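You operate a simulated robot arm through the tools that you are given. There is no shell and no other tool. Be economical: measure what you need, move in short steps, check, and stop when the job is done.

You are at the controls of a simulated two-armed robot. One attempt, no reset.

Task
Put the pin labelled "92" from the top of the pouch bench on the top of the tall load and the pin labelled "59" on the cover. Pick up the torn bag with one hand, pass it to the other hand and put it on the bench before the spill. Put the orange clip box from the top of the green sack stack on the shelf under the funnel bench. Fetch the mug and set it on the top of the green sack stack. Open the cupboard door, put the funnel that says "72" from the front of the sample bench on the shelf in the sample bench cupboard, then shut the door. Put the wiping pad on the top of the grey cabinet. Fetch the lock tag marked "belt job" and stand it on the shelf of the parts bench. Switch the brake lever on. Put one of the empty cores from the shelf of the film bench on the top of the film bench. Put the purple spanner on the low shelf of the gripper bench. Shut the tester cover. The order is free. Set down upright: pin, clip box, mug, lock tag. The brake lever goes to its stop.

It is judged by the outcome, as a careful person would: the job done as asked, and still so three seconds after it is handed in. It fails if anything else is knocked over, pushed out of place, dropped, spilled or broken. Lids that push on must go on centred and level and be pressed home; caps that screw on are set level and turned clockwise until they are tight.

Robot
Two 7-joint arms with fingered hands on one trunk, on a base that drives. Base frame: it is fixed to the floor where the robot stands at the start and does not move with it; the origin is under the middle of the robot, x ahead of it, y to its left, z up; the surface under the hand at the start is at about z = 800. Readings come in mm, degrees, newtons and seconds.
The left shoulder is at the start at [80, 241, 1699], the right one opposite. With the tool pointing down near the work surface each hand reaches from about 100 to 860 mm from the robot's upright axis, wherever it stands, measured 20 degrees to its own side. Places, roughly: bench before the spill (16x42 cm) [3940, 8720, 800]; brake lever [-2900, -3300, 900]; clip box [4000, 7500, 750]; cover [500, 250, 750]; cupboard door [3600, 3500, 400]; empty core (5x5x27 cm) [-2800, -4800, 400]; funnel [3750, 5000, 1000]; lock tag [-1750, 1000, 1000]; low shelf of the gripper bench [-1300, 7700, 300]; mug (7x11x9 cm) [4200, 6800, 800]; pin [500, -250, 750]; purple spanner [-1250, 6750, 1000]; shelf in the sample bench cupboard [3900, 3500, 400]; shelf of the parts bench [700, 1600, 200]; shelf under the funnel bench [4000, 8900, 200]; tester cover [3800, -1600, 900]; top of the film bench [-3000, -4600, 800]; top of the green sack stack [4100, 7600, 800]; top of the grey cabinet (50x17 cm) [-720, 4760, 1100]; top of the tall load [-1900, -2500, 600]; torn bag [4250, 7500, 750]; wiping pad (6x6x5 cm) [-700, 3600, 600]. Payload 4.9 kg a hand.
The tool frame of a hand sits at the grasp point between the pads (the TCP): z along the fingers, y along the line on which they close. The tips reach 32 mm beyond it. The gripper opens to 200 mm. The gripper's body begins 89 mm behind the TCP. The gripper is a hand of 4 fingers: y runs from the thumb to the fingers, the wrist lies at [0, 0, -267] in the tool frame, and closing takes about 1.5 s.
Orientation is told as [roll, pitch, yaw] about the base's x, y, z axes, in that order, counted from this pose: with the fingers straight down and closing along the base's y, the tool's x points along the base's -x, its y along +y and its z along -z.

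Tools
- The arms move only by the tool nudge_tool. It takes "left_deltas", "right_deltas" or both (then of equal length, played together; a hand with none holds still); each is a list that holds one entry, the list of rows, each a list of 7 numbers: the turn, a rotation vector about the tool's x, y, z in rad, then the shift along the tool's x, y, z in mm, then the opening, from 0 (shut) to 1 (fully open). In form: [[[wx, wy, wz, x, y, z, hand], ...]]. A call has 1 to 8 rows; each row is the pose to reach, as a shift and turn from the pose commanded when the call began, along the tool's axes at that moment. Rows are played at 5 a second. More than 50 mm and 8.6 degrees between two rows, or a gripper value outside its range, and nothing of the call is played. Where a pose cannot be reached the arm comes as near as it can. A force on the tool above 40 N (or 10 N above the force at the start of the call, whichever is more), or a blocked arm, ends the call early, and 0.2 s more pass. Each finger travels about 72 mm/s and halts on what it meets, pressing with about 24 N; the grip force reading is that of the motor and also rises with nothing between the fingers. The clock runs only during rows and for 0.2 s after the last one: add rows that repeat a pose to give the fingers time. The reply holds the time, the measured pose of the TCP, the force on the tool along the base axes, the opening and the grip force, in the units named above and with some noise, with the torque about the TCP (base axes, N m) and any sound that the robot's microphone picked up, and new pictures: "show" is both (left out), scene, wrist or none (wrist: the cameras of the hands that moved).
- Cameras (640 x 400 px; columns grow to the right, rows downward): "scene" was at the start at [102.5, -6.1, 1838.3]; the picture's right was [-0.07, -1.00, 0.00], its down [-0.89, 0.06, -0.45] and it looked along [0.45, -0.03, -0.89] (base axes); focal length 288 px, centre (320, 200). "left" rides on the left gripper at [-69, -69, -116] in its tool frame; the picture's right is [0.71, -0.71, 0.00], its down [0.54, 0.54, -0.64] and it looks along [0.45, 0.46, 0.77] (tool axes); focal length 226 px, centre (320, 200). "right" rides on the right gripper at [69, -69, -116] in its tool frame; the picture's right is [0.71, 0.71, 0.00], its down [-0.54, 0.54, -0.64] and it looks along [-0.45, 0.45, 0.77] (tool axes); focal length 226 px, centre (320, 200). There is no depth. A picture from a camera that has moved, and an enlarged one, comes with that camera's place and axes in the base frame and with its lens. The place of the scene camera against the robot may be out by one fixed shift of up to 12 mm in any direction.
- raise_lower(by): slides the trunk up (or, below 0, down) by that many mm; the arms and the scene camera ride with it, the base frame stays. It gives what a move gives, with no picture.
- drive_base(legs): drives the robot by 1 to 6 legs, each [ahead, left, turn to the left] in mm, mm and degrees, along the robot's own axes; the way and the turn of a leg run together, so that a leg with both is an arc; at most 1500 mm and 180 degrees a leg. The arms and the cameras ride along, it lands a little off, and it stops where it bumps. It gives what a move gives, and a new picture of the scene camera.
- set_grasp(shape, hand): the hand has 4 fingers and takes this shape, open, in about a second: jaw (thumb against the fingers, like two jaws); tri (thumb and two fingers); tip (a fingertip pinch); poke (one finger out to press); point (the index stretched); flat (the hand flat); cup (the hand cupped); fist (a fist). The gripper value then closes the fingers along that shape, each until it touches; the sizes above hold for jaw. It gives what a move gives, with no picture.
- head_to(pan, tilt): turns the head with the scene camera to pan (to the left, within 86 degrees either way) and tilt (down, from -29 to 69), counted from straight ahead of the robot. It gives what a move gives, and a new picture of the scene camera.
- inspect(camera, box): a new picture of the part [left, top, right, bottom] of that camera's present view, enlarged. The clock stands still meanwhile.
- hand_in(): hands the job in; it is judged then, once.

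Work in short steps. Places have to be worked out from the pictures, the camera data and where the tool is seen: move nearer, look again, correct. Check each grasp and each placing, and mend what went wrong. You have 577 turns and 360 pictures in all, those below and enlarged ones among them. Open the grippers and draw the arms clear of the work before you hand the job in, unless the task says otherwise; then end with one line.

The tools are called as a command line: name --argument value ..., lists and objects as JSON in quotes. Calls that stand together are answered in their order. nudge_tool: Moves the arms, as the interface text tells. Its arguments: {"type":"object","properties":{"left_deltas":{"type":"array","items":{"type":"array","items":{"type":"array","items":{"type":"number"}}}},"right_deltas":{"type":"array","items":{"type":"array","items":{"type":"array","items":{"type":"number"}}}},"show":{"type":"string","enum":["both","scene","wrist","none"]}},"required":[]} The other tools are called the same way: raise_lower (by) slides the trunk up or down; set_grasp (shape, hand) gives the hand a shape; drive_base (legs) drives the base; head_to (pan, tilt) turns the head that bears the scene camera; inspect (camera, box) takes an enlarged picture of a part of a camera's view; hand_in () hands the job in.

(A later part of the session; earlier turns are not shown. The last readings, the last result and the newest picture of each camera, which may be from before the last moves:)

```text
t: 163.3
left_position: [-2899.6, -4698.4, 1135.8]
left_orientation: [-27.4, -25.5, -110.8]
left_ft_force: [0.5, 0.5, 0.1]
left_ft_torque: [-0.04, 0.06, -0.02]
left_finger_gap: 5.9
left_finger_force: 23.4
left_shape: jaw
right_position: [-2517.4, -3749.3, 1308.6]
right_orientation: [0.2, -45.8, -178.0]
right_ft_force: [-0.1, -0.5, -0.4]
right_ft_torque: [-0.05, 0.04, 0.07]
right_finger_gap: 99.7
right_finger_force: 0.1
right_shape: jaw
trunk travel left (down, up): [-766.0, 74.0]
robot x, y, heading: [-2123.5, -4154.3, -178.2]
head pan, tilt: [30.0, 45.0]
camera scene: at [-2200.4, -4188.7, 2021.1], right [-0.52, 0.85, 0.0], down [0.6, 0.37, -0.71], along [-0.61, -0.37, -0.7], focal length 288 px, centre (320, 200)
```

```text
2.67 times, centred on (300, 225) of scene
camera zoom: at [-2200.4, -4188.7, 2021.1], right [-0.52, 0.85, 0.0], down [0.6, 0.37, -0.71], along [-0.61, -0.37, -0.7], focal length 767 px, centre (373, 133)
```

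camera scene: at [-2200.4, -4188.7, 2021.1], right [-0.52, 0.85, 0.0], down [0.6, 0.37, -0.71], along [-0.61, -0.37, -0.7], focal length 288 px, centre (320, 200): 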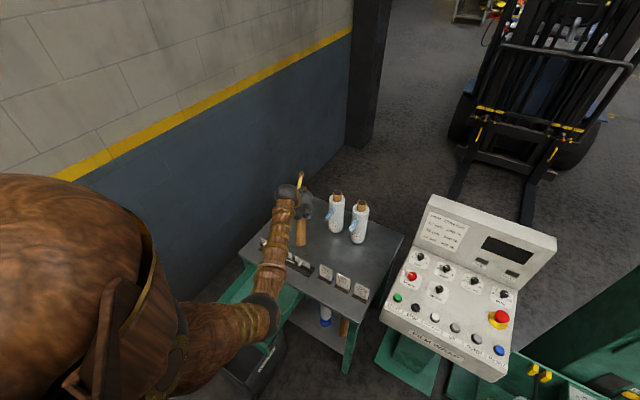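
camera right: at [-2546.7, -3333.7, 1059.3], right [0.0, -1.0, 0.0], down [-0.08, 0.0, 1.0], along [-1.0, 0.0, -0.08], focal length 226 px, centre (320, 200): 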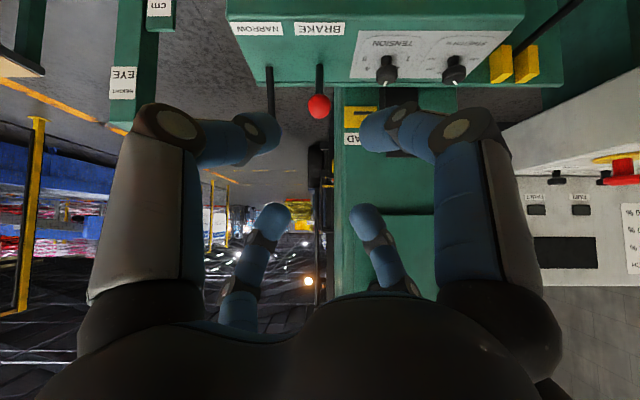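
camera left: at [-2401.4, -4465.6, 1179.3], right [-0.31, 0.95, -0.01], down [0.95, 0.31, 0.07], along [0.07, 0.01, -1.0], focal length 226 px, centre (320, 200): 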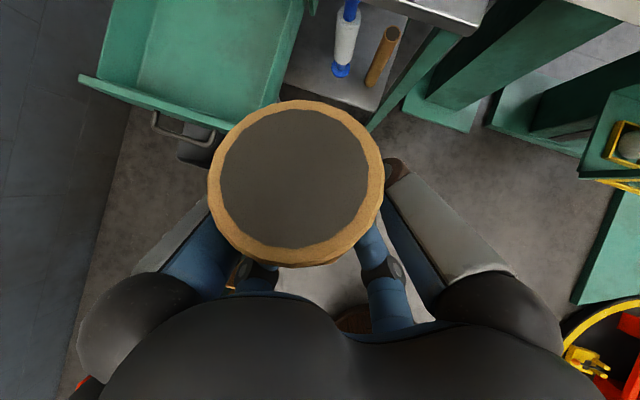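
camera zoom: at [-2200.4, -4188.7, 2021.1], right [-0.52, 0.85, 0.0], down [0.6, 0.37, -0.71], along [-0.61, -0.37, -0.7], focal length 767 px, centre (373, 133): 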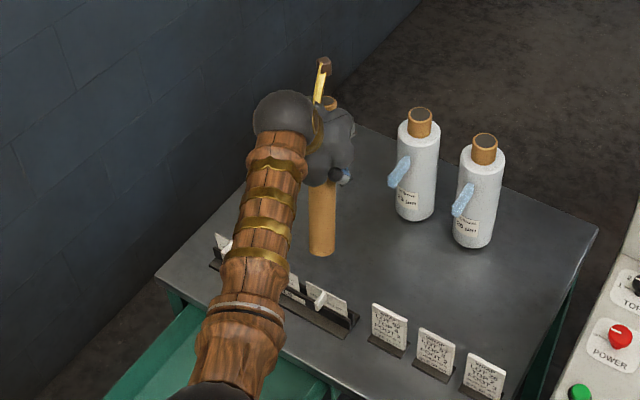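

The core is over clear bench top behind the tag rack. I lower the trunk 120 mm.

raise_lower --by -125

inspect --camera "scene" --box '[200, 120, 400, 270]'

```text
t: 164.8
left_position: [-2907.1, -4702.0, 1003.2]
left_orientation: [-27.2, -25.0, -110.8]
left_ft_force: [-0.1, -0.4, -0.7]
left_ft_torque: [0.03, 0.06, 0.05]
left_finger_gap: 5.9
left_finger_force: 24.4
left_shape: jaw
right_position: [-2527.6, -3756.2, 1183.1]
right_orientation: [-0.4, -45.4, -177.8]
right_ft_force: [0.3, 0.0, 0.0]
right_ft_torque: [-0.01, -0.02, -0.02]
right_finger_gap: 99.9
right_finger_force: 0.0
right_shape: jaw
trunk travel left (down, up): [-641.0, 199.0]
robot x, y, heading: [-2123.7, -4153.3, -178.8]
head pan, tilt: [30.0, 45.0]
```

```text
2.67 times, centred on (300, 195) of scene
camera zoom: at [-2213.8, -4197.7, 1895.2], right [-0.52, 0.85, 0.0], down [0.6, 0.37, -0.71], along [-0.6, -0.37, -0.71], focal length 767 px, centre (373, 213)
```

zoom: 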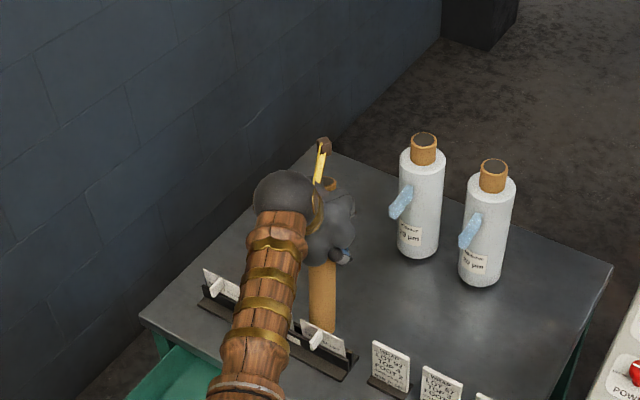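

Comparing top and bottom of the core, it leans about 11° with its bottom toward me. I pitch the hand up 11° to plumb it and look again.

nudge_tool --left_deltas '[[[0.07, -0.07, 0, 0, 0, 0, 0], [0.136, -0.136, 0, 0, 0, 0, 0], [0.136, -0.136, 0, 0, 0, 0, 0]]]' --show "wrist"

inspect --camera "scene" --box '[240, 130, 400, 250]'

```text
t: 165.6
left_position: [-2906.2, -4702.7, 1003.1]
left_orientation: [-37.3, -31.6, -106.1]
left_ft_force: [0.0, -0.2, -1.2]
left_ft_torque: [0.0, 0.0, 0.01]
left_finger_gap: 6.1
left_finger_force: 24.2
left_shape: jaw
right_position: [-2527.0, -3755.1, 1182.7]
right_orientation: [-0.3, -45.4, -177.7]
right_ft_force: [0.3, 0.4, 0.5]
right_ft_torque: [-0.01, 0.02, 0.0]
right_finger_gap: 99.9
right_finger_force: 0.1
right_shape: jaw
trunk travel left (down, up): [-641.0, 199.0]
robot x, y, heading: [-2120.7, -4155.5, -178.3]
head pan, tilt: [30.0, 45.0]
camera left: at [-2888.6, -4695.3, 1153.4], right [-0.31, 0.95, -0.01], down [0.94, 0.31, -0.13], along [-0.12, -0.05, -0.99], focal length 226 px, centre (320, 200)
```

left: 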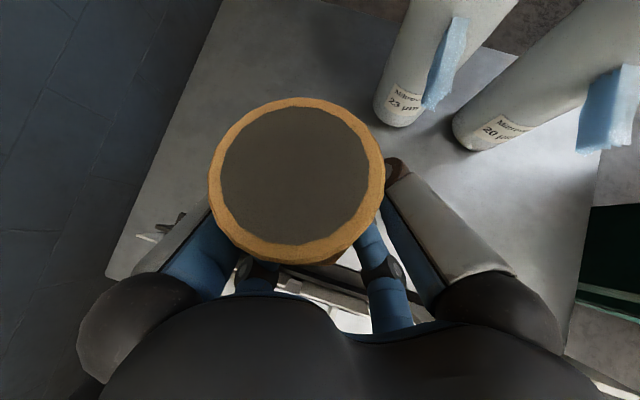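

```text
3.33 times, centred on (320, 190) of scene
camera zoom: at [-2213.8, -4198.1, 1895.1], right [-0.52, 0.85, 0.0], down [0.6, 0.37, -0.71], along [-0.6, -0.37, -0.71], focal length 959 px, centre (320, 233)
```

zoom: 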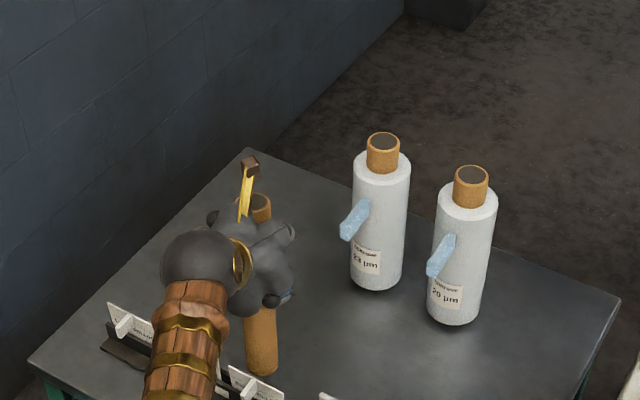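

The readings agree that an 8° lean remains; I pitch up 8° more.

nudge_tool --left_deltas '[[[0.05, -0.05, 0, 0, 0, 0, 0], [0.1, -0.1, 0, 0, 0, 0, 0], [0.1, -0.1, 0, 0, 0, 0, 0]]]' --show "none"

inspect --camera "scene" --box '[250, 150, 370, 240]'

```text
t: 166.4
left_position: [-2906.9, -4700.8, 1003.4]
left_orientation: [-45.6, -35.9, -101.6]
left_ft_force: [-0.6, 0.0, -1.5]
left_ft_torque: [-0.04, 0.01, 0.03]
left_finger_gap: 5.7
left_finger_force: 23.5
left_shape: jaw
right_position: [-2527.2, -3753.9, 1182.3]
right_orientation: [-0.2, -45.4, -177.8]
right_ft_force: [0.6, 0.2, 0.5]
right_ft_torque: [0.02, 0.01, -0.01]
right_finger_gap: 99.9
right_finger_force: 0.1
right_shape: jaw
trunk travel left (down, up): [-641.0, 199.0]
robot x, y, heading: [-2122.4, -4152.4, -178.6]
head pan, tilt: [30.0, 45.0]
```

```text
4.44 times, centred on (310, 195) of scene
camera zoom: at [-2213.1, -4197.3, 1895.2], right [-0.52, 0.85, 0.0], down [0.6, 0.37, -0.71], along [-0.6, -0.37, -0.71], focal length 1279 px, centre (364, 222)
```

zoom: 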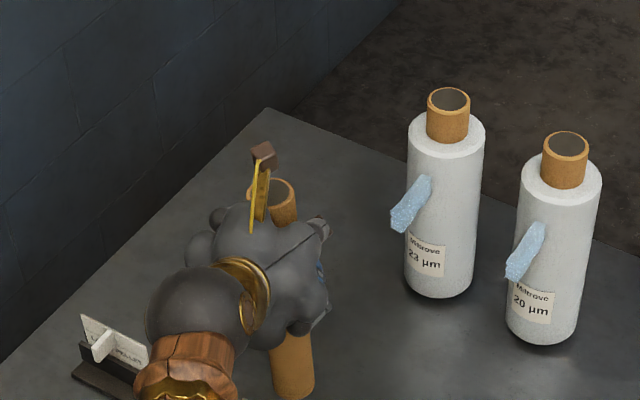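

The core is now plumb within a couple of degrees. I lower the trunk to contact in small steps.

raise_lower --by -12

raise_lower --by -8

```text
t: 167.0
left_position: [-2905.5, -4702.4, 991.4]
left_orientation: [-45.5, -35.9, -101.5]
left_ft_force: [0.2, 0.2, -0.7]
left_ft_torque: [0.0, 0.02, -0.01]
left_finger_gap: 6.0
left_finger_force: 23.5
left_shape: jaw
right_position: [-2527.0, -3756.3, 1170.7]
right_orientation: [-0.1, -45.4, -177.9]
right_ft_force: [0.0, 0.8, 0.3]
right_ft_torque: [0.01, 0.0, -0.02]
right_finger_gap: 99.8
right_finger_force: 0.0
right_shape: jaw
trunk travel left (down, up): [-629.0, 211.0]
robot x, y, heading: [-2121.8, -4154.7, -178.5]
head pan, tilt: [30.0, 45.0]
```

```text
t: 167.6
left_position: [-2906.7, -4702.8, 983.0]
left_orientation: [-45.5, -35.9, -101.5]
left_ft_force: [-0.8, -0.3, -0.8]
left_ft_torque: [-0.01, 0.0, -0.02]
left_finger_gap: 6.1
left_finger_force: 24.5
left_shape: jaw
right_position: [-2527.2, -3755.6, 1162.9]
right_orientation: [-0.3, -45.3, -177.8]
right_ft_force: [-0.6, -0.3, 0.8]
right_ft_torque: [0.01, 0.02, -0.02]
right_finger_gap: 99.8
right_finger_force: 0.0
right_shape: jaw
trunk travel left (down, up): [-621.0, 219.0]
robot x, y, heading: [-2121.7, -4153.1, -178.5]
head pan, tilt: [30.0, 45.0]
```

raise_lower --by -6

raise_lower --by -6

inspect --camera "scene" --box '[250, 150, 370, 240]'

```text
t: 168.1
left_position: [-2906.8, -4702.2, 977.4]
left_orientation: [-45.5, -36.0, -101.6]
left_ft_force: [-0.9, 0.5, -0.2]
left_ft_torque: [0.01, 0.01, -0.04]
left_finger_gap: 5.7
left_finger_force: 24.5
left_shape: jaw
right_position: [-2526.4, -3755.4, 1155.7]
right_orientation: [-0.3, -45.5, -177.8]
right_ft_force: [0.6, 0.2, -0.7]
right_ft_torque: [-0.02, 0.01, 0.03]
right_finger_gap: 99.6
right_finger_force: 0.0
right_shape: jaw
trunk travel left (down, up): [-615.0, 225.0]
robot x, y, heading: [-2121.0, -4151.7, -178.6]
head pan, tilt: [30.0, 45.0]
```

```text
t: 168.7
left_position: [-2906.9, -4701.9, 974.6]
left_orientation: [-45.8, -36.1, -101.4]
left_ft_force: [0.2, 1.0, 9.2]
left_ft_torque: [-0.04, -0.18, 0.02]
left_finger_gap: 5.9
left_finger_force: 24.0
left_shape: jaw
right_position: [-2525.7, -3754.2, 1150.5]
right_orientation: [-0.2, -45.4, -177.7]
right_ft_force: [0.5, -0.3, -1.2]
right_ft_torque: [-0.03, 0.02, 0.03]
right_finger_gap: 99.9
right_finger_force: 0.1
right_shape: jaw
trunk travel left (down, up): [-609.0, 231.0]
robot x, y, heading: [-2121.6, -4152.4, -178.5]
head pan, tilt: [30.0, 45.0]
```

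```text
4.44 times, centred on (310, 195) of scene
camera zoom: at [-2211.2, -4195.4, 1863.5], right [-0.52, 0.85, 0.0], down [0.6, 0.37, -0.71], along [-0.6, -0.37, -0.71], focal length 1279 px, centre (364, 222)
```

zoom: 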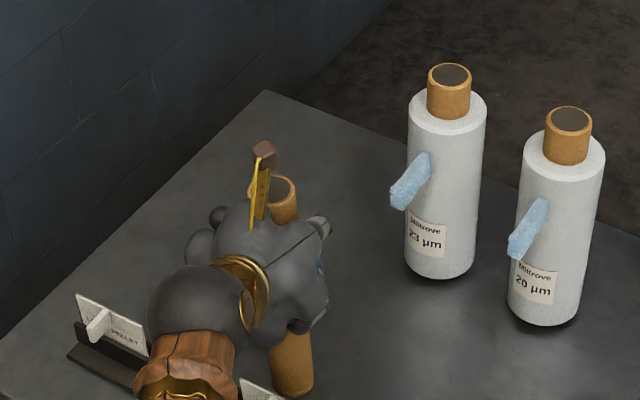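

Contact at 9 N. I press 3 mm more to seat its base, then open slowly.

raise_lower --by -3

nudge_tool --left_deltas '[[[0, 0, 0, 0, 0, 0, 0.08], [0, 0, 0, 0, 0, 0, 0.16], [0, 0, 0, 0, 0, 0, 0.24], [0, 0, 0, 0, 0, 0, 0.32], [0, 0, 0, 0, 0, 0, 0.4], [0, 0, 0, 0, 0, 0, 0.5], [0, 0, 0, 0, 0, 0, 0.6], [0, 0, 0, 0, 0, 0, 0.6]]]' --show "wrist"

```text
t: 169.2
left_position: [-2905.4, -4702.2, 967.6]
left_orientation: [-45.5, -35.9, -101.5]
left_ft_force: [-0.5, 0.3, 8.3]
left_ft_torque: [0.04, -0.14, 0.0]
left_finger_gap: 5.8
left_finger_force: 24.1
left_shape: jaw
right_position: [-2527.3, -3755.1, 1147.7]
right_orientation: [-0.2, -45.4, -177.9]
right_ft_force: [-0.7, 0.3, -0.1]
right_ft_torque: [-0.04, 0.0, -0.01]
right_finger_gap: 99.9
right_finger_force: 0.1
right_shape: jaw
trunk travel left (down, up): [-606.0, 234.0]
robot x, y, heading: [-2121.6, -4149.2, -178.4]
head pan, tilt: [30.0, 45.0]
```

```text
t: 171.0
left_position: [-2907.1, -4702.5, 968.2]
left_orientation: [-45.5, -35.9, -101.4]
left_ft_force: [-0.3, -0.3, -0.7]
left_ft_torque: [-0.03, -0.01, -0.01]
left_finger_gap: 119.1
left_finger_force: 0.0
left_shape: jaw
right_position: [-2526.4, -3755.6, 1148.2]
right_orientation: [-0.2, -45.4, -177.8]
right_ft_force: [-0.3, 0.2, -0.4]
right_ft_torque: [-0.04, -0.01, -0.01]
right_finger_gap: 100.0
right_finger_force: 0.1
right_shape: jaw
trunk travel left (down, up): [-606.0, 234.0]
robot x, y, heading: [-2123.7, -4154.4, -178.5]
head pan, tilt: [30.0, 45.0]
camera left: at [-2867.9, -4688.0, 1114.6], right [-0.31, 0.95, -0.01], down [0.92, 0.3, -0.27], along [-0.25, -0.09, -0.96], focal length 226 px, centre (320, 200)
```

left: 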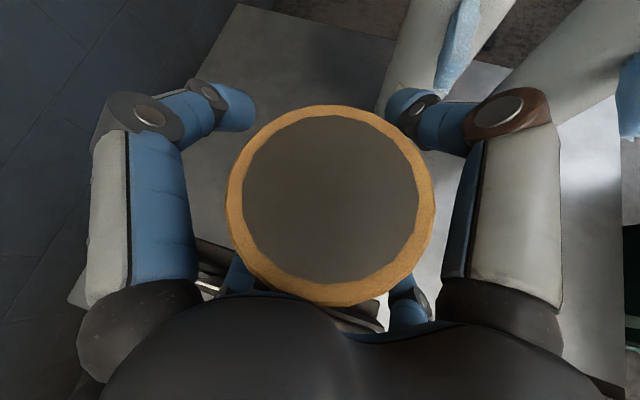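

The core stands between the open fingers. I open wider and draw back along the hand's direction with the base.

nudge_tool --left_deltas '[[[0, 0, 0, 0, 0, 0, 0.7], [0, 0, 0, 0, 0, 0, 0.85], [0, 0, 0, 0, 0, 0, 0.85]]]' --show "none"

drive_base --legs '[[-160, -52, 0]]'

inspect --camera "left" --box '[0, 0, 640, 400]'

```text
t: 171.8
left_position: [-2905.6, -4703.2, 967.7]
left_orientation: [-45.5, -35.9, -101.5]
left_ft_force: [0.4, -0.3, 0.6]
left_ft_torque: [0.01, -0.01, -0.02]
left_finger_gap: 169.8
left_finger_force: 0.1
left_shape: jaw
right_position: [-2526.1, -3755.7, 1147.1]
right_orientation: [-0.2, -45.4, -177.8]
right_ft_force: [-0.2, 0.0, -0.2]
right_ft_torque: [-0.01, 0.01, 0.02]
right_finger_gap: 100.0
right_finger_force: 0.0
right_shape: jaw
trunk travel left (down, up): [-606.0, 234.0]
robot x, y, heading: [-2121.0, -4152.3, -178.5]
head pan, tilt: [30.0, 45.0]
```

```text
t: 173.2
left_position: [-2752.4, -4648.7, 965.0]
left_orientation: [-45.3, -36.0, -101.4]
left_ft_force: [0.0, -0.9, -0.7]
left_ft_torque: [-0.02, 0.01, -0.03]
left_finger_gap: 169.9
left_finger_force: 0.1
left_shape: jaw
right_position: [-2372.2, -3701.6, 1147.5]
right_orientation: [-0.4, -45.2, -177.6]
right_ft_force: [-1.0, 0.2, 0.3]
right_ft_torque: [0.03, -0.01, 0.0]
right_finger_gap: 99.8
right_finger_force: 0.0
right_shape: jaw
trunk travel left (down, up): [-606.0, 234.0]
robot x, y, heading: [-1965.8, -4095.3, -178.5]
head pan, tilt: [30.0, 45.0]
camera scene: at [-2060.0, -4143.1, 1859.9], right [-0.52, 0.85, 0.0], down [0.6, 0.37, -0.71], along [-0.6, -0.37, -0.71], focal length 288 px, centre (320, 200)
```

scene: 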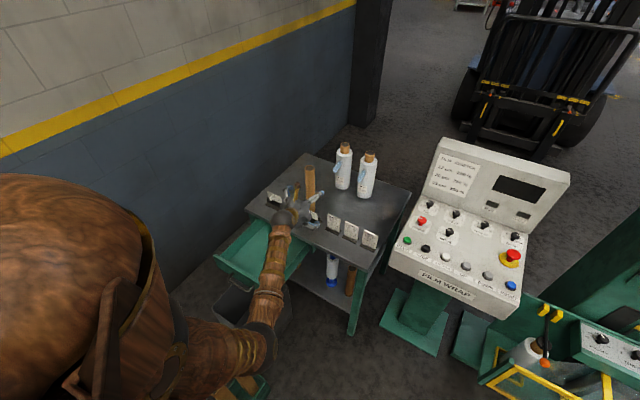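

```text
1.00 times, centred on (320, 200) of left (not enlarged: the box is as wide or as high as the picture)
camera zoom: at [-2713.0, -4633.9, 1112.3], right [-0.31, 0.95, -0.01], down [0.92, 0.3, -0.26], along [-0.25, -0.09, -0.96], focal length 226 px, centre (320, 200)
```

zoom: 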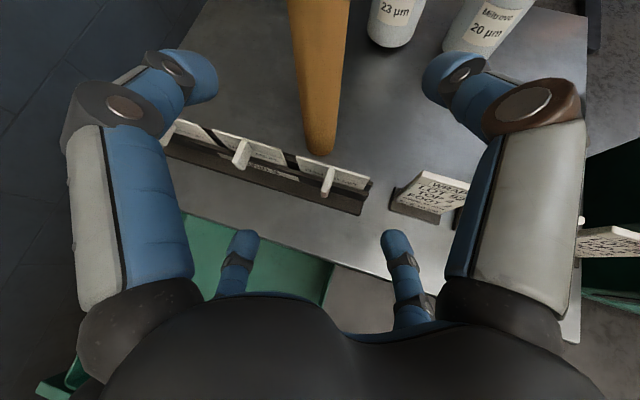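

The core stands, tags undisturbed. I raise, back away, make a left fist, and look at the drawer I must shut.

raise_lower --by 120

drive_base --legs '[[-400, 0, 0]]'

set_grasp --hand "left" --shape "fist"

inspect --camera "scene" --box '[200, 120, 440, 300]'

```text
t: 174.8
left_position: [-2748.4, -4648.0, 1089.2]
left_orientation: [-45.5, -35.9, -101.4]
left_ft_force: [0.1, -0.2, -0.2]
left_ft_torque: [-0.01, -0.04, -0.03]
left_finger_gap: 169.6
left_finger_force: 0.0
left_shape: jaw
right_position: [-2370.1, -3699.0, 1267.3]
right_orientation: [-0.2, -45.5, -177.7]
right_ft_force: [-0.6, -0.1, -0.6]
right_ft_torque: [0.03, -0.01, 0.0]
right_finger_gap: 100.0
right_finger_force: 0.0
right_shape: jaw
trunk travel left (down, up): [-726.0, 114.0]
robot x, y, heading: [-1963.6, -4095.5, -178.6]
head pan, tilt: [30.0, 45.0]
```

```text
t: 177.2
left_position: [-2354.1, -4639.3, 1087.2]
left_orientation: [-45.4, -35.9, -101.4]
left_ft_force: [-0.5, 0.3, -0.2]
left_ft_torque: [-0.02, 0.02, 0.03]
left_finger_gap: 169.7
left_finger_force: 0.1
left_shape: jaw
right_position: [-1978.0, -3690.9, 1267.0]
right_orientation: [-0.2, -45.3, -177.4]
right_ft_force: [-0.9, -0.1, -1.2]
right_ft_torque: [-0.01, -0.03, 0.01]
right_finger_gap: 99.6
right_finger_force: 0.0
right_shape: jaw
trunk travel left (down, up): [-726.0, 114.0]
robot x, y, heading: [-1566.1, -4083.5, -178.2]
head pan, tilt: [30.0, 45.0]
camera scene: at [-1663.5, -4131.1, 1979.9], right [-0.53, 0.85, 0.0], down [0.6, 0.37, -0.71], along [-0.6, -0.37, -0.71], focal length 288 px, centre (320, 200)
```

scene: 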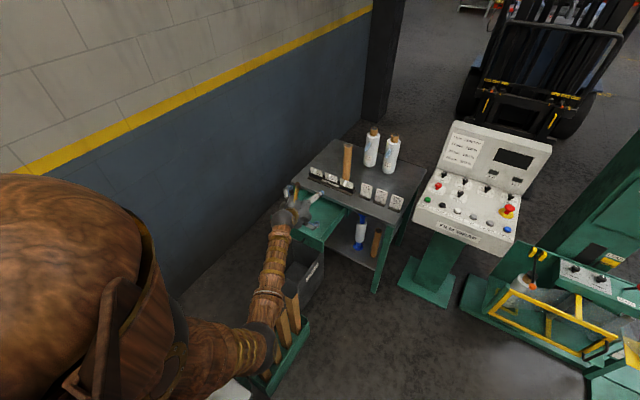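

```text
t: 178.1
left_position: [-2349.8, -4638.4, 1089.3]
left_orientation: [-45.6, -36.0, -101.1]
left_ft_force: [-0.1, -0.3, 0.6]
left_ft_torque: [-0.02, -0.01, -0.02]
left_finger_gap: 0.0
left_finger_force: 0.1
left_shape: fist
right_position: [-1973.9, -3690.7, 1268.7]
right_orientation: [-0.2, -45.5, -177.6]
right_ft_force: [-0.4, -1.1, 0.0]
right_ft_torque: [-0.01, 0.01, -0.01]
right_finger_gap: 99.7
right_finger_force: 0.0
right_shape: jaw
trunk travel left (down, up): [-726.0, 114.0]
robot x, y, heading: [-1564.2, -4085.5, -178.3]
head pan, tilt: [30.0, 45.0]
```

```text
2.22 times, centred on (320, 210) of scene
camera zoom: at [-1657.6, -4130.9, 1980.3], right [-0.53, 0.85, 0.0], down [0.6, 0.37, -0.71], along [-0.6, -0.37, -0.71], focal length 639 px, centre (320, 178)
```

zoom: 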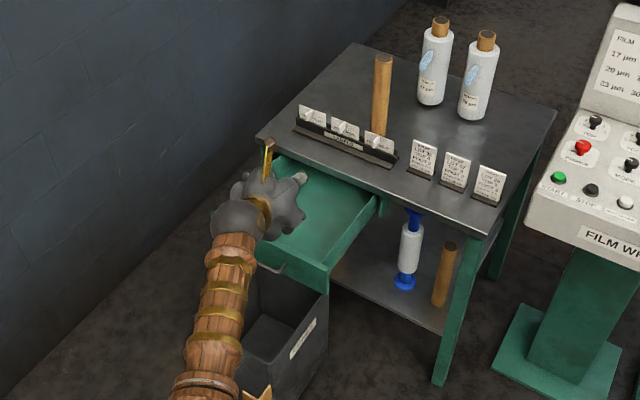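

Drawer front sits near x≈-2440, y from about -4590 to -4950, z 670–770. I back off, shift the fist left, and lower it to z≈720.

drive_base --legs '[[-150, 0, 0]]'

nudge_tool --left_deltas '[[[0, 0, 0, -24, 16, 8, 0], [0, 0, 0, -48, 33, 16, 0], [0, 0, 0, -60, 43, 20, 0]]]' --show "none"

raise_lower --by -370

head_to --pan 40 --tilt 35

```text
t: 179.5
left_position: [-2204.8, -4635.7, 1087.1]
left_orientation: [-45.5, -35.9, -101.3]
left_ft_force: [0.3, -0.2, 0.2]
left_ft_torque: [0.02, 0.01, -0.02]
left_finger_gap: 0.0
left_finger_force: 0.1
left_shape: fist
right_position: [-1830.1, -3685.7, 1266.8]
right_orientation: [-0.3, -45.3, -177.4]
right_ft_force: [-0.3, 0.1, 0.1]
right_ft_torque: [-0.01, -0.01, 0.01]
right_finger_gap: 99.8
right_finger_force: 0.0
right_shape: jaw
trunk travel left (down, up): [-726.0, 114.0]
robot x, y, heading: [-1416.8, -4082.4, -178.2]
head pan, tilt: [30.0, 45.0]
camera scene: at [-1515.5, -4126.7, 1979.9], right [-0.53, 0.85, 0.0], down [0.6, 0.37, -0.71], along [-0.6, -0.37, -0.71], focal length 288 px, centre (320, 200)
```

scene: 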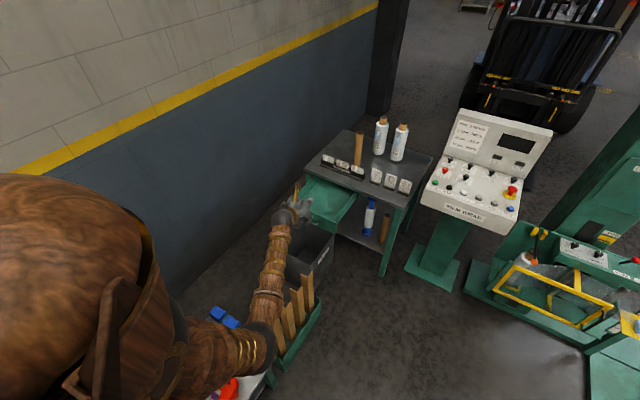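

```text
t: 180.3
left_position: [-2201.2, -4712.2, 1088.6]
left_orientation: [-45.6, -35.9, -101.3]
left_ft_force: [0.0, 0.8, -0.2]
left_ft_torque: [-0.02, -0.02, 0.0]
left_finger_gap: 0.1
left_finger_force: 0.1
left_shape: fist
right_position: [-1827.0, -3686.0, 1267.1]
right_orientation: [-0.3, -45.5, -177.3]
right_ft_force: [-0.5, 0.4, -0.4]
right_ft_torque: [-0.01, -0.01, 0.03]
right_finger_gap: 100.0
right_finger_force: 0.1
right_shape: jaw
trunk travel left (down, up): [-726.0, 114.0]
robot x, y, heading: [-1419.3, -4080.4, -178.3]
head pan, tilt: [30.0, 45.0]
```

```text
t: 183.9
left_position: [-2200.5, -4712.3, 717.4]
left_orientation: [-45.6, -35.9, -101.2]
left_ft_force: [0.1, 0.9, -0.1]
left_ft_torque: [-0.01, 0.01, 0.0]
left_finger_gap: 0.2
left_finger_force: 0.1
left_shape: fist
right_position: [-1827.1, -3686.6, 897.5]
right_orientation: [-0.3, -45.5, -177.5]
right_ft_force: [0.2, 0.1, -0.6]
right_ft_torque: [0.01, 0.02, -0.03]
right_finger_gap: 99.9
right_finger_force: 0.0
right_shape: jaw
trunk travel left (down, up): [-356.0, 484.0]
robot x, y, heading: [-1419.5, -4081.3, -178.5]
head pan, tilt: [30.0, 45.0]
```

```text
t: 184.6
left_position: [-2201.2, -4710.9, 718.1]
left_orientation: [-45.7, -35.9, -101.1]
left_ft_force: [-0.4, -0.3, 0.1]
left_ft_torque: [0.0, 0.0, 0.03]
left_finger_gap: 0.0
left_finger_force: 0.0
left_shape: fist
right_position: [-1826.3, -3686.1, 898.9]
right_orientation: [-0.3, -45.6, -177.5]
right_ft_force: [0.1, 0.3, 0.2]
right_ft_torque: [-0.03, 0.0, 0.03]
right_finger_gap: 99.8
right_finger_force: 0.0
right_shape: jaw
trunk travel left (down, up): [-356.0, 484.0]
robot x, y, heading: [-1421.1, -4084.1, -178.3]
head pan, tilt: [40.0, 35.0]
camera scene: at [-1507.4, -4142.3, 1625.0], right [-0.67, 0.75, 0.0], down [0.43, 0.38, -0.82], along [-0.61, -0.54, -0.57], focal length 288 px, centre (320, 200)
```

scene: 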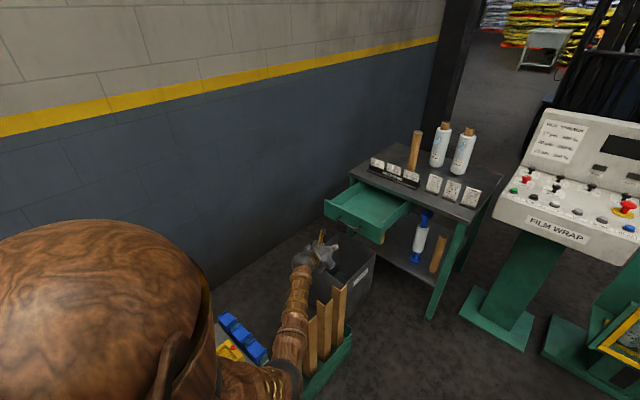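

The fist is at the drawer's height and clear of the cardboard. I drive forward to meet the drawer front.

drive_base --legs '[[230, 0, 0]]'

inspect --camera "scene" --box '[260, 130, 460, 280]'

```text
t: 186.3
left_position: [-2429.6, -4719.3, 717.7]
left_orientation: [-45.6, -35.9, -101.1]
left_ft_force: [1.1, -0.1, -0.1]
left_ft_torque: [-0.02, 0.01, -0.02]
left_finger_gap: 0.1
left_finger_force: 0.0
left_shape: fist
right_position: [-2056.7, -3693.1, 897.3]
right_orientation: [-0.2, -45.5, -177.2]
right_ft_force: [0.4, -0.1, -0.8]
right_ft_torque: [0.01, -0.03, 0.0]
right_finger_gap: 99.9
right_finger_force: 0.1
right_shape: jaw
trunk travel left (down, up): [-356.0, 484.0]
robot x, y, heading: [-1647.4, -4089.3, -178.5]
head pan, tilt: [40.0, 35.0]
camera scene: at [-1736.3, -4149.5, 1625.1], right [-0.67, 0.75, 0.0], down [0.43, 0.38, -0.82], along [-0.61, -0.55, -0.57], focal length 288 px, centre (320, 200)
```

scene: 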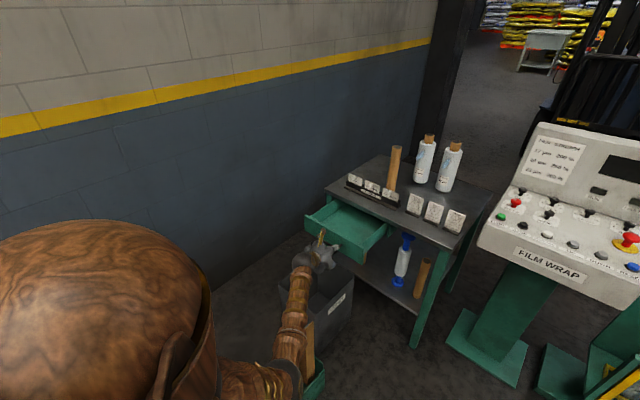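

```text
2.67 times, centred on (360, 205) of scene
camera zoom: at [-1736.3, -4149.5, 1625.1], right [-0.67, 0.75, 0.0], down [0.43, 0.38, -0.82], along [-0.61, -0.55, -0.57], focal length 767 px, centre (213, 187)
```

zoom: 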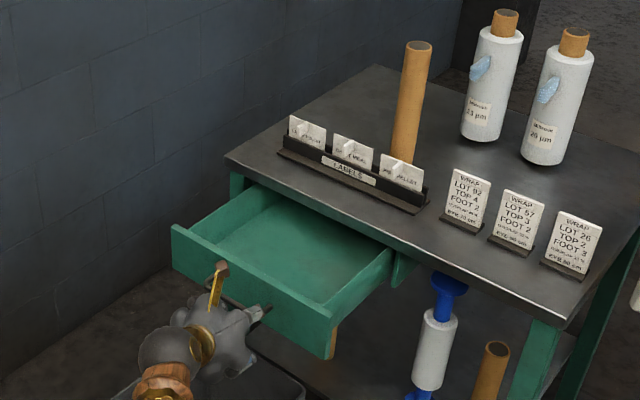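

The drawer front is at x≈-2515, z 666–760, right before the fist. I drive on to push it home, first 200 mm.

drive_base --legs '[[200, 0, 0]]'

inspect --camera "scene" --box '[240, 150, 440, 300]'

```text
t: 187.9
left_position: [-2628.1, -4726.1, 718.2]
left_orientation: [-45.5, -35.9, -101.1]
left_ft_force: [-0.4, -0.1, 0.0]
left_ft_torque: [0.01, -0.01, 0.03]
left_finger_gap: 0.0
left_finger_force: 0.0
left_shape: fist
right_position: [-2255.3, -3700.5, 899.2]
right_orientation: [-0.3, -45.5, -177.2]
right_ft_force: [-0.1, 0.1, 0.0]
right_ft_torque: [0.02, -0.03, -0.03]
right_finger_gap: 100.2
right_finger_force: 0.0
right_shape: jaw
trunk travel left (down, up): [-356.0, 484.0]
robot x, y, heading: [-1845.7, -4093.1, -178.2]
head pan, tilt: [40.0, 35.0]
camera scene: at [-1934.8, -4155.7, 1625.1], right [-0.67, 0.75, 0.0], down [0.43, 0.38, -0.82], along [-0.61, -0.55, -0.57], focal length 288 px, centre (320, 200)
```

scene: 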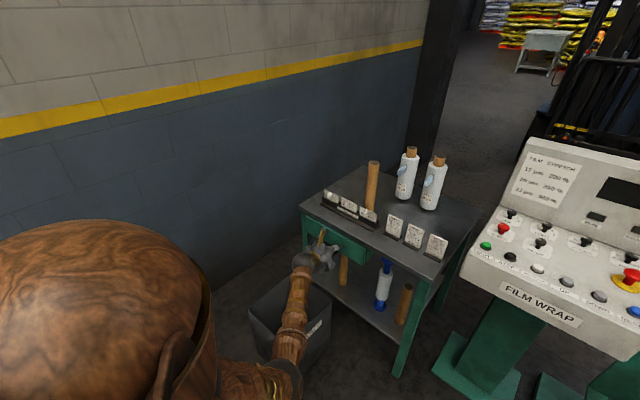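

```text
2.67 times, centred on (340, 225) of scene
camera zoom: at [-1934.8, -4155.7, 1625.1], right [-0.67, 0.75, 0.0], down [0.43, 0.38, -0.82], along [-0.61, -0.55, -0.57], focal length 767 px, centre (267, 133)
```

zoom: 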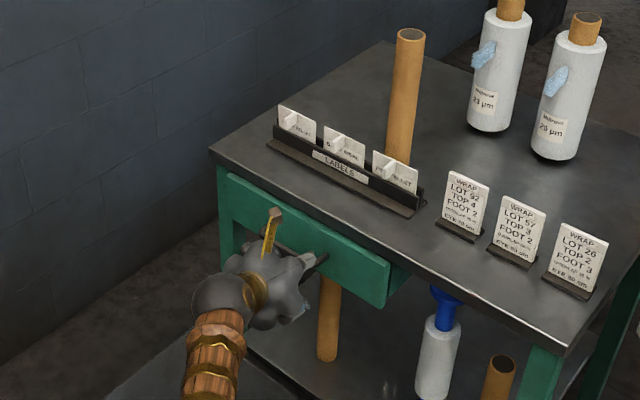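

The drawer is almost shut. I push a little further in small steps.

drive_base --legs '[[35, 0, 0]]'

inspect --camera "scene" --box '[260, 170, 420, 290]'

```text
t: 188.8
left_position: [-2660.3, -4726.9, 718.5]
left_orientation: [-45.8, -35.9, -101.1]
left_ft_force: [15.2, 6.2, 14.3]
left_ft_torque: [0.13, 0.33, -0.28]
left_finger_gap: 0.0
left_finger_force: 0.1
left_shape: fist
right_position: [-2288.1, -3700.9, 898.5]
right_orientation: [-0.3, -45.6, -177.3]
right_ft_force: [0.1, 0.0, 0.4]
right_ft_torque: [0.03, 0.02, -0.01]
right_finger_gap: 99.6
right_finger_force: 0.1
right_shape: jaw
trunk travel left (down, up): [-356.0, 484.0]
robot x, y, heading: [-1883.6, -4095.2, -178.0]
head pan, tilt: [40.0, 35.0]
camera scene: at [-1966.1, -4157.7, 1625.4], right [-0.67, 0.75, 0.0], down [0.43, 0.38, -0.82], along [-0.61, -0.55, -0.57], focal length 288 px, centre (320, 200)
```

scene: 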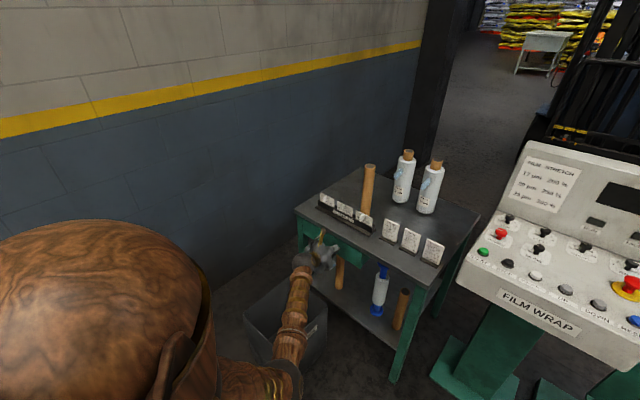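

```text
3.33 times, centred on (340, 230) of scene
camera zoom: at [-1966.1, -4157.7, 1625.4], right [-0.67, 0.75, 0.0], down [0.43, 0.38, -0.82], along [-0.61, -0.55, -0.57], focal length 959 px, centre (253, 100)
```

zoom: 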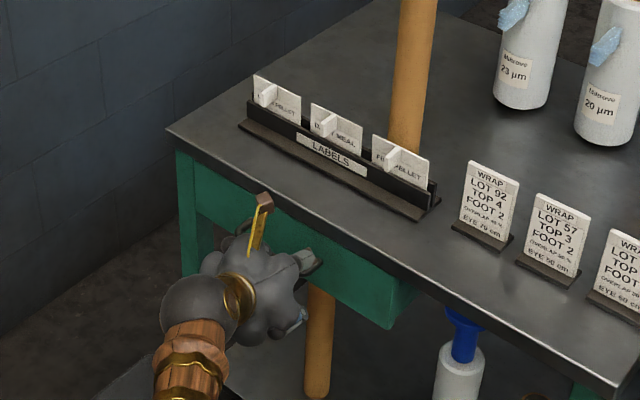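

The drawer is shut again (15 N at its stop). I back away, raise the trunk, and bring the left hand back to its plain downward pose.

drive_base --legs '[[-450, 0, 0]]'

raise_lower --by 370

nudge_tool --left_deltas '[[[-0.098, 0.098, 0, 0, 0, 0, 0], [-0.196, 0.196, 0, 0, 0, 0, 0], [-0.294, 0.294, 0, 0, 0, 0, 0], [-0.392, 0.392, 0, 0, 0, 0, 0], [-0.49, 0.49, 0, 0, 0, 0, 0], [-0.588, 0.588, 0, 0, 0, 0, 0], [-0.685, 0.685, 0, 0, 0, 0, 0]]]' --right_deltas '[[[0, 0.11, 0, 0, 0, 0, 0.5], [0, 0.22, 0, 0, 0, 0, 0.5], [0, 0.33, 0, 0, 0, 0, 0.5], [0, 0.44, 0, 0, 0, 0, 0.5], [0, 0.55, 0, 0, 0, 0, 0.5], [0, 0.66, 0, 0, 0, 0, 0.5], [0, 0.785, 0, 0, 0, 0, 0.5]]]' --show "none"

nudge_tool --left_deltas '[[[0, 0, 0.13, 0, 0, 0, 0], [0, 0, 0.26, 0, 0, 0, 0], [0, 0, 0.39, 0, 0, 0, 0], [0, 0, 0.52, 0, 0, 0, 0], [0, 0, 0.65, 0, 0, 0, 0], [0, 0, 0.785, 0, 0, 0, 0]]]' --show "scene"

```text
t: 191.5
left_position: [-2216.2, -4712.7, 717.5]
left_orientation: [-45.6, -35.9, -101.3]
left_ft_force: [-0.8, -0.2, 0.3]
left_ft_torque: [-0.03, -0.02, 0.0]
left_finger_gap: 0.0
left_finger_force: 0.0
left_shape: fist
right_position: [-1842.4, -3687.0, 896.7]
right_orientation: [-0.4, -45.4, -177.4]
right_ft_force: [0.5, 0.4, 0.0]
right_ft_torque: [-0.01, 0.04, 0.0]
right_finger_gap: 100.0
right_finger_force: 0.0
right_shape: jaw
trunk travel left (down, up): [-356.0, 484.0]
robot x, y, heading: [-1433.7, -4081.0, -178.2]
head pan, tilt: [40.0, 35.0]
camera scene: at [-1521.7, -4143.4, 1625.0], right [-0.67, 0.75, 0.0], down [0.43, 0.38, -0.82], along [-0.61, -0.55, -0.57], focal length 288 px, centre (320, 200)
```

scene: 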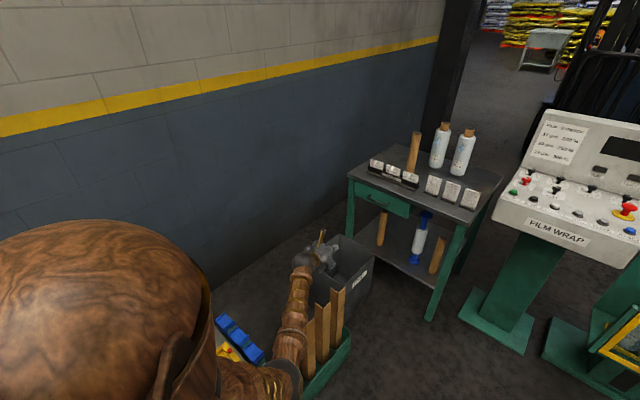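

```text
t: 195.1
left_position: [-2215.8, -4712.0, 1087.8]
left_orientation: [-45.7, -35.9, -101.3]
left_ft_force: [0.3, 0.1, 0.1]
left_ft_torque: [0.02, 0.01, -0.03]
left_finger_gap: 0.0
left_finger_force: 0.1
left_shape: fist
right_position: [-1842.1, -3687.9, 1268.4]
right_orientation: [-0.3, -45.5, -177.4]
right_ft_force: [-0.1, 0.1, 0.5]
right_ft_torque: [-0.01, -0.01, 0.02]
right_finger_gap: 100.0
right_finger_force: 0.1
right_shape: jaw
trunk travel left (down, up): [-726.0, 114.0]
robot x, y, heading: [-1431.1, -4077.1, -178.1]
head pan, tilt: [40.0, 35.0]
```

```text
t: 196.7
left_position: [-2201.6, -4710.8, 1096.3]
left_orientation: [0.1, -0.3, -116.6]
left_ft_force: [5.0, 7.2, -10.2]
left_ft_torque: [-0.83, 0.46, -0.07]
left_finger_gap: 0.1
left_finger_force: 0.1
left_shape: fist
left hand out of reach, approached as far as the arm can: row 7
right_position: [-1841.3, -3690.0, 1269.6]
right_orientation: [-0.5, -0.4, -177.5]
right_ft_force: [-0.7, -0.6, -0.3]
right_ft_torque: [0.04, 0.02, 0.0]
right_finger_gap: 100.0
right_finger_force: 0.1
right_shape: jaw
right hand out of reach, approached as far as the arm can: row 1, 2
trunk travel left (down, up): [-726.0, 114.0]
robot x, y, heading: [-1434.3, -4080.1, -178.6]
head pan, tilt: [40.0, 35.0]
```

```text
t: 198.1
left_position: [-2200.3, -4709.1, 1096.8]
left_orientation: [0.3, 0.1, -161.7]
left_ft_force: [0.0, -0.5, 0.0]
left_ft_torque: [0.01, 0.01, 0.05]
left_finger_gap: 0.0
left_finger_force: 0.0
left_shape: fist
right_position: [-1842.1, -3688.3, 1267.8]
right_orientation: [-0.3, -0.5, -177.6]
right_ft_force: [0.4, -1.2, -1.2]
right_ft_torque: [0.0, 0.0, 0.0]
right_finger_gap: 100.0
right_finger_force: 0.1
right_shape: jaw
trunk travel left (down, up): [-726.0, 114.0]
robot x, y, heading: [-1433.1, -4080.5, -178.4]
head pan, tilt: [40.0, 35.0]
camera scene: at [-1522.0, -4144.6, 1995.0], right [-0.67, 0.75, 0.0], down [0.43, 0.38, -0.82], along [-0.61, -0.55, -0.57], focal length 288 px, centre (320, 200)
```

scene: 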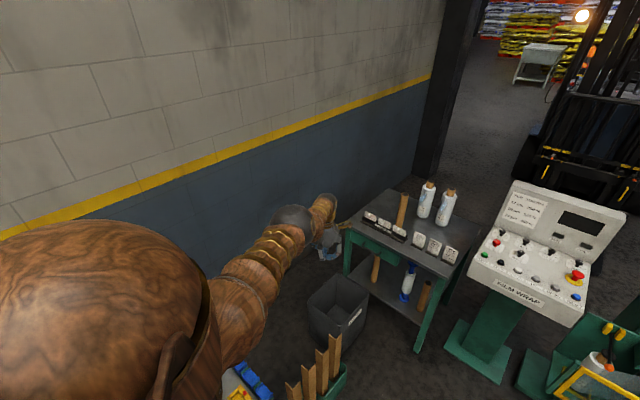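

Drawer shut and things stand as they were. I bring the left hand in toward the body for travel and set it to jaw.

nudge_tool --left_deltas '[[[0, 0, 0.036, 42, -22, 0, 0], [0, 0, 0.072, 84, -44, 0, 0], [0, 0, 0.109, 126, -66, 5, 0], [0, 0, 0.145, 168, -88, 10, 0], [0, 0, 0.18, 210, -110, 10, 0], [0, 0, 0.217, 252, -132, 10, 0], [0, 0, 0.25, 294, -154, 10, 0], [0, 0, 0.29, 336, -176, 10, 0]]]' --right_deltas '[[[0, 0, 0, 0, 0, 0, 0.5], [0, 0, 0, 0, 0, 0, 0.5], [0, 0, 0, 0, 0, 0, 0.5], [0, 0, 0, 0, 0, 0, 0.5], [0, 0, 0, 0, 0, 0, 0.5], [0, 0, 0, 0, 0, 0, 0.5], [0, 0, 0, 0, 0, 0, 0.5], [0, 0, 0, 0, 0, 0, 0.5]]]' --show "none"

set_grasp --hand "left" --shape "jaw"

```text
t: 199.9
left_position: [-2170.1, -4489.5, 919.5]
left_orientation: [0.3, 0.5, -178.0]
left_ft_force: [-0.6, 0.2, 0.4]
left_ft_torque: [-0.02, -0.05, -0.02]
left_finger_gap: 0.0
left_finger_force: 0.1
left_shape: fist
left hand out of reach, approached as far as the arm can: row 1, 2, 3, 4, 5, 6, 7, 8
right_position: [-1841.8, -3686.1, 1267.3]
right_orientation: [-0.1, -0.5, -177.6]
right_ft_force: [0.0, -0.8, -0.4]
right_ft_torque: [0.01, 0.03, -0.02]
right_finger_gap: 100.0
right_finger_force: 0.0
right_shape: jaw
trunk travel left (down, up): [-726.0, 114.0]
robot x, y, heading: [-1433.4, -4085.8, -178.2]
head pan, tilt: [40.0, 35.0]
```

```text
t: 200.8
left_position: [-2170.8, -4491.6, 920.3]
left_orientation: [0.3, 0.6, -178.2]
left_ft_force: [0.2, -0.2, 0.7]
left_ft_torque: [0.01, 0.0, 0.02]
left_finger_gap: 199.9
left_finger_force: 0.0
left_shape: jaw
right_position: [-1841.2, -3687.0, 1269.7]
right_orientation: [-0.1, -0.5, -177.6]
right_ft_force: [0.6, -0.2, -0.5]
right_ft_torque: [0.0, -0.01, -0.03]
right_finger_gap: 99.9
right_finger_force: 0.1
right_shape: jaw
trunk travel left (down, up): [-726.0, 114.0]
robot x, y, heading: [-1435.4, -4079.8, -178.4]
head pan, tilt: [40.0, 35.0]
```

The arm is in an awkward elbow pose. I try moving the left hand up and inward in steps.

nudge_tool --left_deltas '[[[0, 0, 0, 10, 0, -40, 0.5], [0, 0, 0, 20, 0, -80, 0.5], [0, 0, 0, 30, 0, -120, 0.5], [0, 0, 0, 40, 0, -160, 0.5], [0, 0, 0, 60, 0, -200, 0.5], [0, 0, 0, 90, 0, -230, 0.5], [0, 0, 0, 130, 0, -250, 0.5], [0, 0, 0, 170, -10, -260, 0.5]]]' --show "scene"

```text
t: 202.6
left_position: [-2242.3, -4526.2, 1040.2]
left_orientation: [0.3, 0.2, -178.3]
left_ft_force: [0.1, 0.3, -0.8]
left_ft_torque: [0.0, -0.02, 0.0]
left_finger_gap: 100.4
left_finger_force: 0.0
left_shape: jaw
left hand out of reach, approached as far as the arm can: row 1, 2, 3, 4, 5, 6, 7, 8
right_position: [-1842.3, -3687.0, 1267.5]
right_orientation: [-0.2, -0.6, -177.5]
right_ft_force: [0.8, -0.3, 0.6]
right_ft_torque: [0.01, 0.01, 0.02]
right_finger_gap: 99.8
right_finger_force: 0.1
right_shape: jaw
trunk travel left (down, up): [-726.0, 114.0]
robot x, y, heading: [-1435.1, -4081.1, -178.1]
head pan, tilt: [40.0, 35.0]
camera scene: at [-1522.0, -4143.1, 1995.0], right [-0.67, 0.75, 0.0], down [0.43, 0.38, -0.82], along [-0.61, -0.55, -0.57], focal length 288 px, centre (320, 200)
```

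scene: 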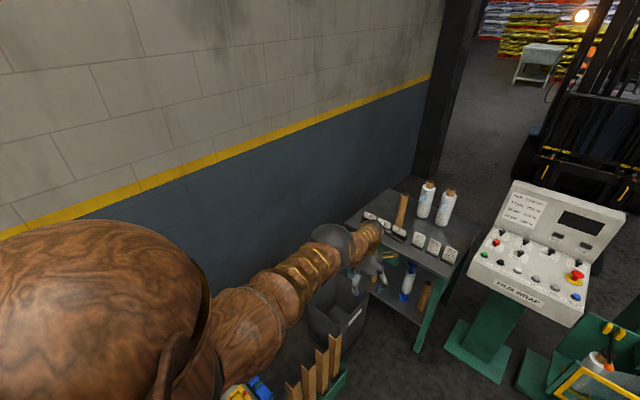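

I try bringing it to the start-like posture (forward 640, left 160), moving inward sideways.

nudge_tool --left_deltas '[[[0, 0, 0, 10, -45, 0, 0.5], [0, 0, 0, 20, -90, 0, 0.5], [0, 0, 0, 30, -135, 0, 0.5], [0, 0, 0, 40, -180, 0, 0.5], [0, 0, 0, 50, -225, 0, 0.5], [0, 0, 0, 70, -265, 0, 0.5], [0, 0, 0, 110, -284, -10, 0.5], [0, 0, 0, 150, -284, -30, 0.5]]]' --show "none"

```text
t: 204.4
left_position: [-2235.0, -4230.3, 990.6]
left_orientation: [0.2, 0.2, -178.1]
left_ft_force: [0.4, 0.5, 0.0]
left_ft_torque: [0.02, 0.0, 0.02]
left_finger_gap: 100.2
left_finger_force: 0.1
left_shape: jaw
left hand out of reach, approached as far as the arm can: row 1, 2, 3, 4, 5, 6, 7, 8
right_position: [-1841.5, -3687.2, 1268.9]
right_orientation: [-0.3, -0.6, -177.6]
right_ft_force: [0.1, -0.3, -0.4]
right_ft_torque: [0.01, 0.02, -0.01]
right_finger_gap: 100.1
right_finger_force: 0.0
right_shape: jaw
trunk travel left (down, up): [-726.0, 114.0]
robot x, y, heading: [-1437.9, -4086.5, -178.2]
head pan, tilt: [40.0, 35.0]
```

The arm is stuck fully stretched (singular). I tilt the hand while pulling it back to make the elbow bend.

nudge_tool --left_deltas '[[[0, -0.1, 0, 30, 0, -10, 0.5], [0, -0.2, 0, 60, 0, -20, 0.5], [0, -0.3, 0, 90, 0, -30, 0.5], [0, -0.4, 0, 120, 0, -40, 0.5], [0, -0.5, 0, 150, 0, -50, 0.5], [0, -0.6, 0, 180, 0, -60, 0.5]]]' --show "none"

```text
t: 205.8
left_position: [-2242.3, -4148.5, 882.9]
left_orientation: [0.4, -34.4, -178.6]
left_ft_force: [0.5, 0.2, 0.8]
left_ft_torque: [0.03, 0.02, -0.02]
left_finger_gap: 100.0
left_finger_force: 0.1
left_shape: jaw
left hand out of reach, approached as far as the arm can: row 1, 2, 3, 4, 5, 6
right_position: [-1841.3, -3687.2, 1268.5]
right_orientation: [-0.1, -0.5, -177.6]
right_ft_force: [-0.7, 0.4, 0.1]
right_ft_torque: [0.02, -0.01, 0.05]
right_finger_gap: 99.9
right_finger_force: 0.0
right_shape: jaw
trunk travel left (down, up): [-726.0, 114.0]
robot x, y, heading: [-1438.9, -4083.3, -178.4]
head pan, tilt: [40.0, 35.0]
```

I look at the arm itself to understand its posture.

head_to --pan 10 --tilt 60

```text
t: 206.7
left_position: [-2242.9, -4149.5, 882.6]
left_orientation: [0.4, -34.2, -178.4]
left_ft_force: [0.0, 0.5, 0.1]
left_ft_torque: [0.03, -0.02, 0.02]
left_finger_gap: 99.9
left_finger_force: 0.0
left_shape: jaw
right_position: [-1842.7, -3687.6, 1268.4]
right_orientation: [-0.2, -0.5, -177.6]
right_ft_force: [0.0, -0.7, -0.6]
right_ft_torque: [0.04, 0.01, -0.01]
right_finger_gap: 99.9
right_finger_force: 0.0
right_shape: jaw
trunk travel left (down, up): [-726.0, 114.0]
robot x, y, heading: [-1434.1, -4080.8, -178.2]
head pan, tilt: [10.0, 60.0]
camera scene: at [-1521.8, -4098.4, 1960.7], right [-0.2, 0.98, 0.0], down [0.85, 0.18, -0.5], along [-0.49, -0.1, -0.87], focal length 288 px, centre (320, 200)
```

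scene: 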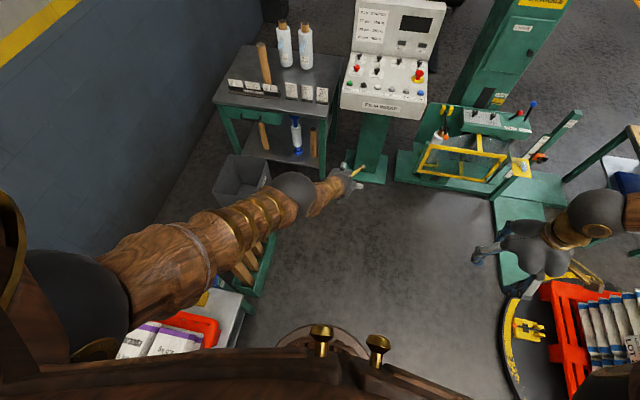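

The arm is dead straight. I try a small pull directly toward the shoulder to see whether the elbow yields.

nudge_tool --left_deltas '[[[0, 0, 0, 2, 5, -24, 0.5], [0, 0, 0, 4, 10, -48, 0.5], [0, 0, 0, 6, 15, -72, 0.5], [0, 0, 0, 8, 20, -96, 0.5], [0, 0, 0, 10, 25, -120, 0.5], [0, 0, 0, 12, 30, -144, 0.5]]]' --show "none"

```text
t: 208.1
left_position: [-2242.8, -4149.4, 881.3]
left_orientation: [0.3, -34.2, -178.4]
left_ft_force: [0.1, -1.1, 0.4]
left_ft_torque: [0.01, 0.03, -0.01]
left_finger_gap: 100.3
left_finger_force: 0.0
left_shape: jaw
left hand out of reach, approached as far as the arm can: row 1, 2, 3, 4, 5, 6
right_position: [-1841.5, -3686.7, 1268.7]
right_orientation: [-0.2, -0.5, -177.6]
right_ft_force: [0.2, 0.0, -0.3]
right_ft_torque: [-0.01, 0.02, -0.01]
right_finger_gap: 100.1
right_finger_force: 0.0
right_shape: jaw
trunk travel left (down, up): [-726.0, 114.0]
robot x, y, heading: [-1434.5, -4084.4, -178.3]
head pan, tilt: [10.0, 60.0]
```

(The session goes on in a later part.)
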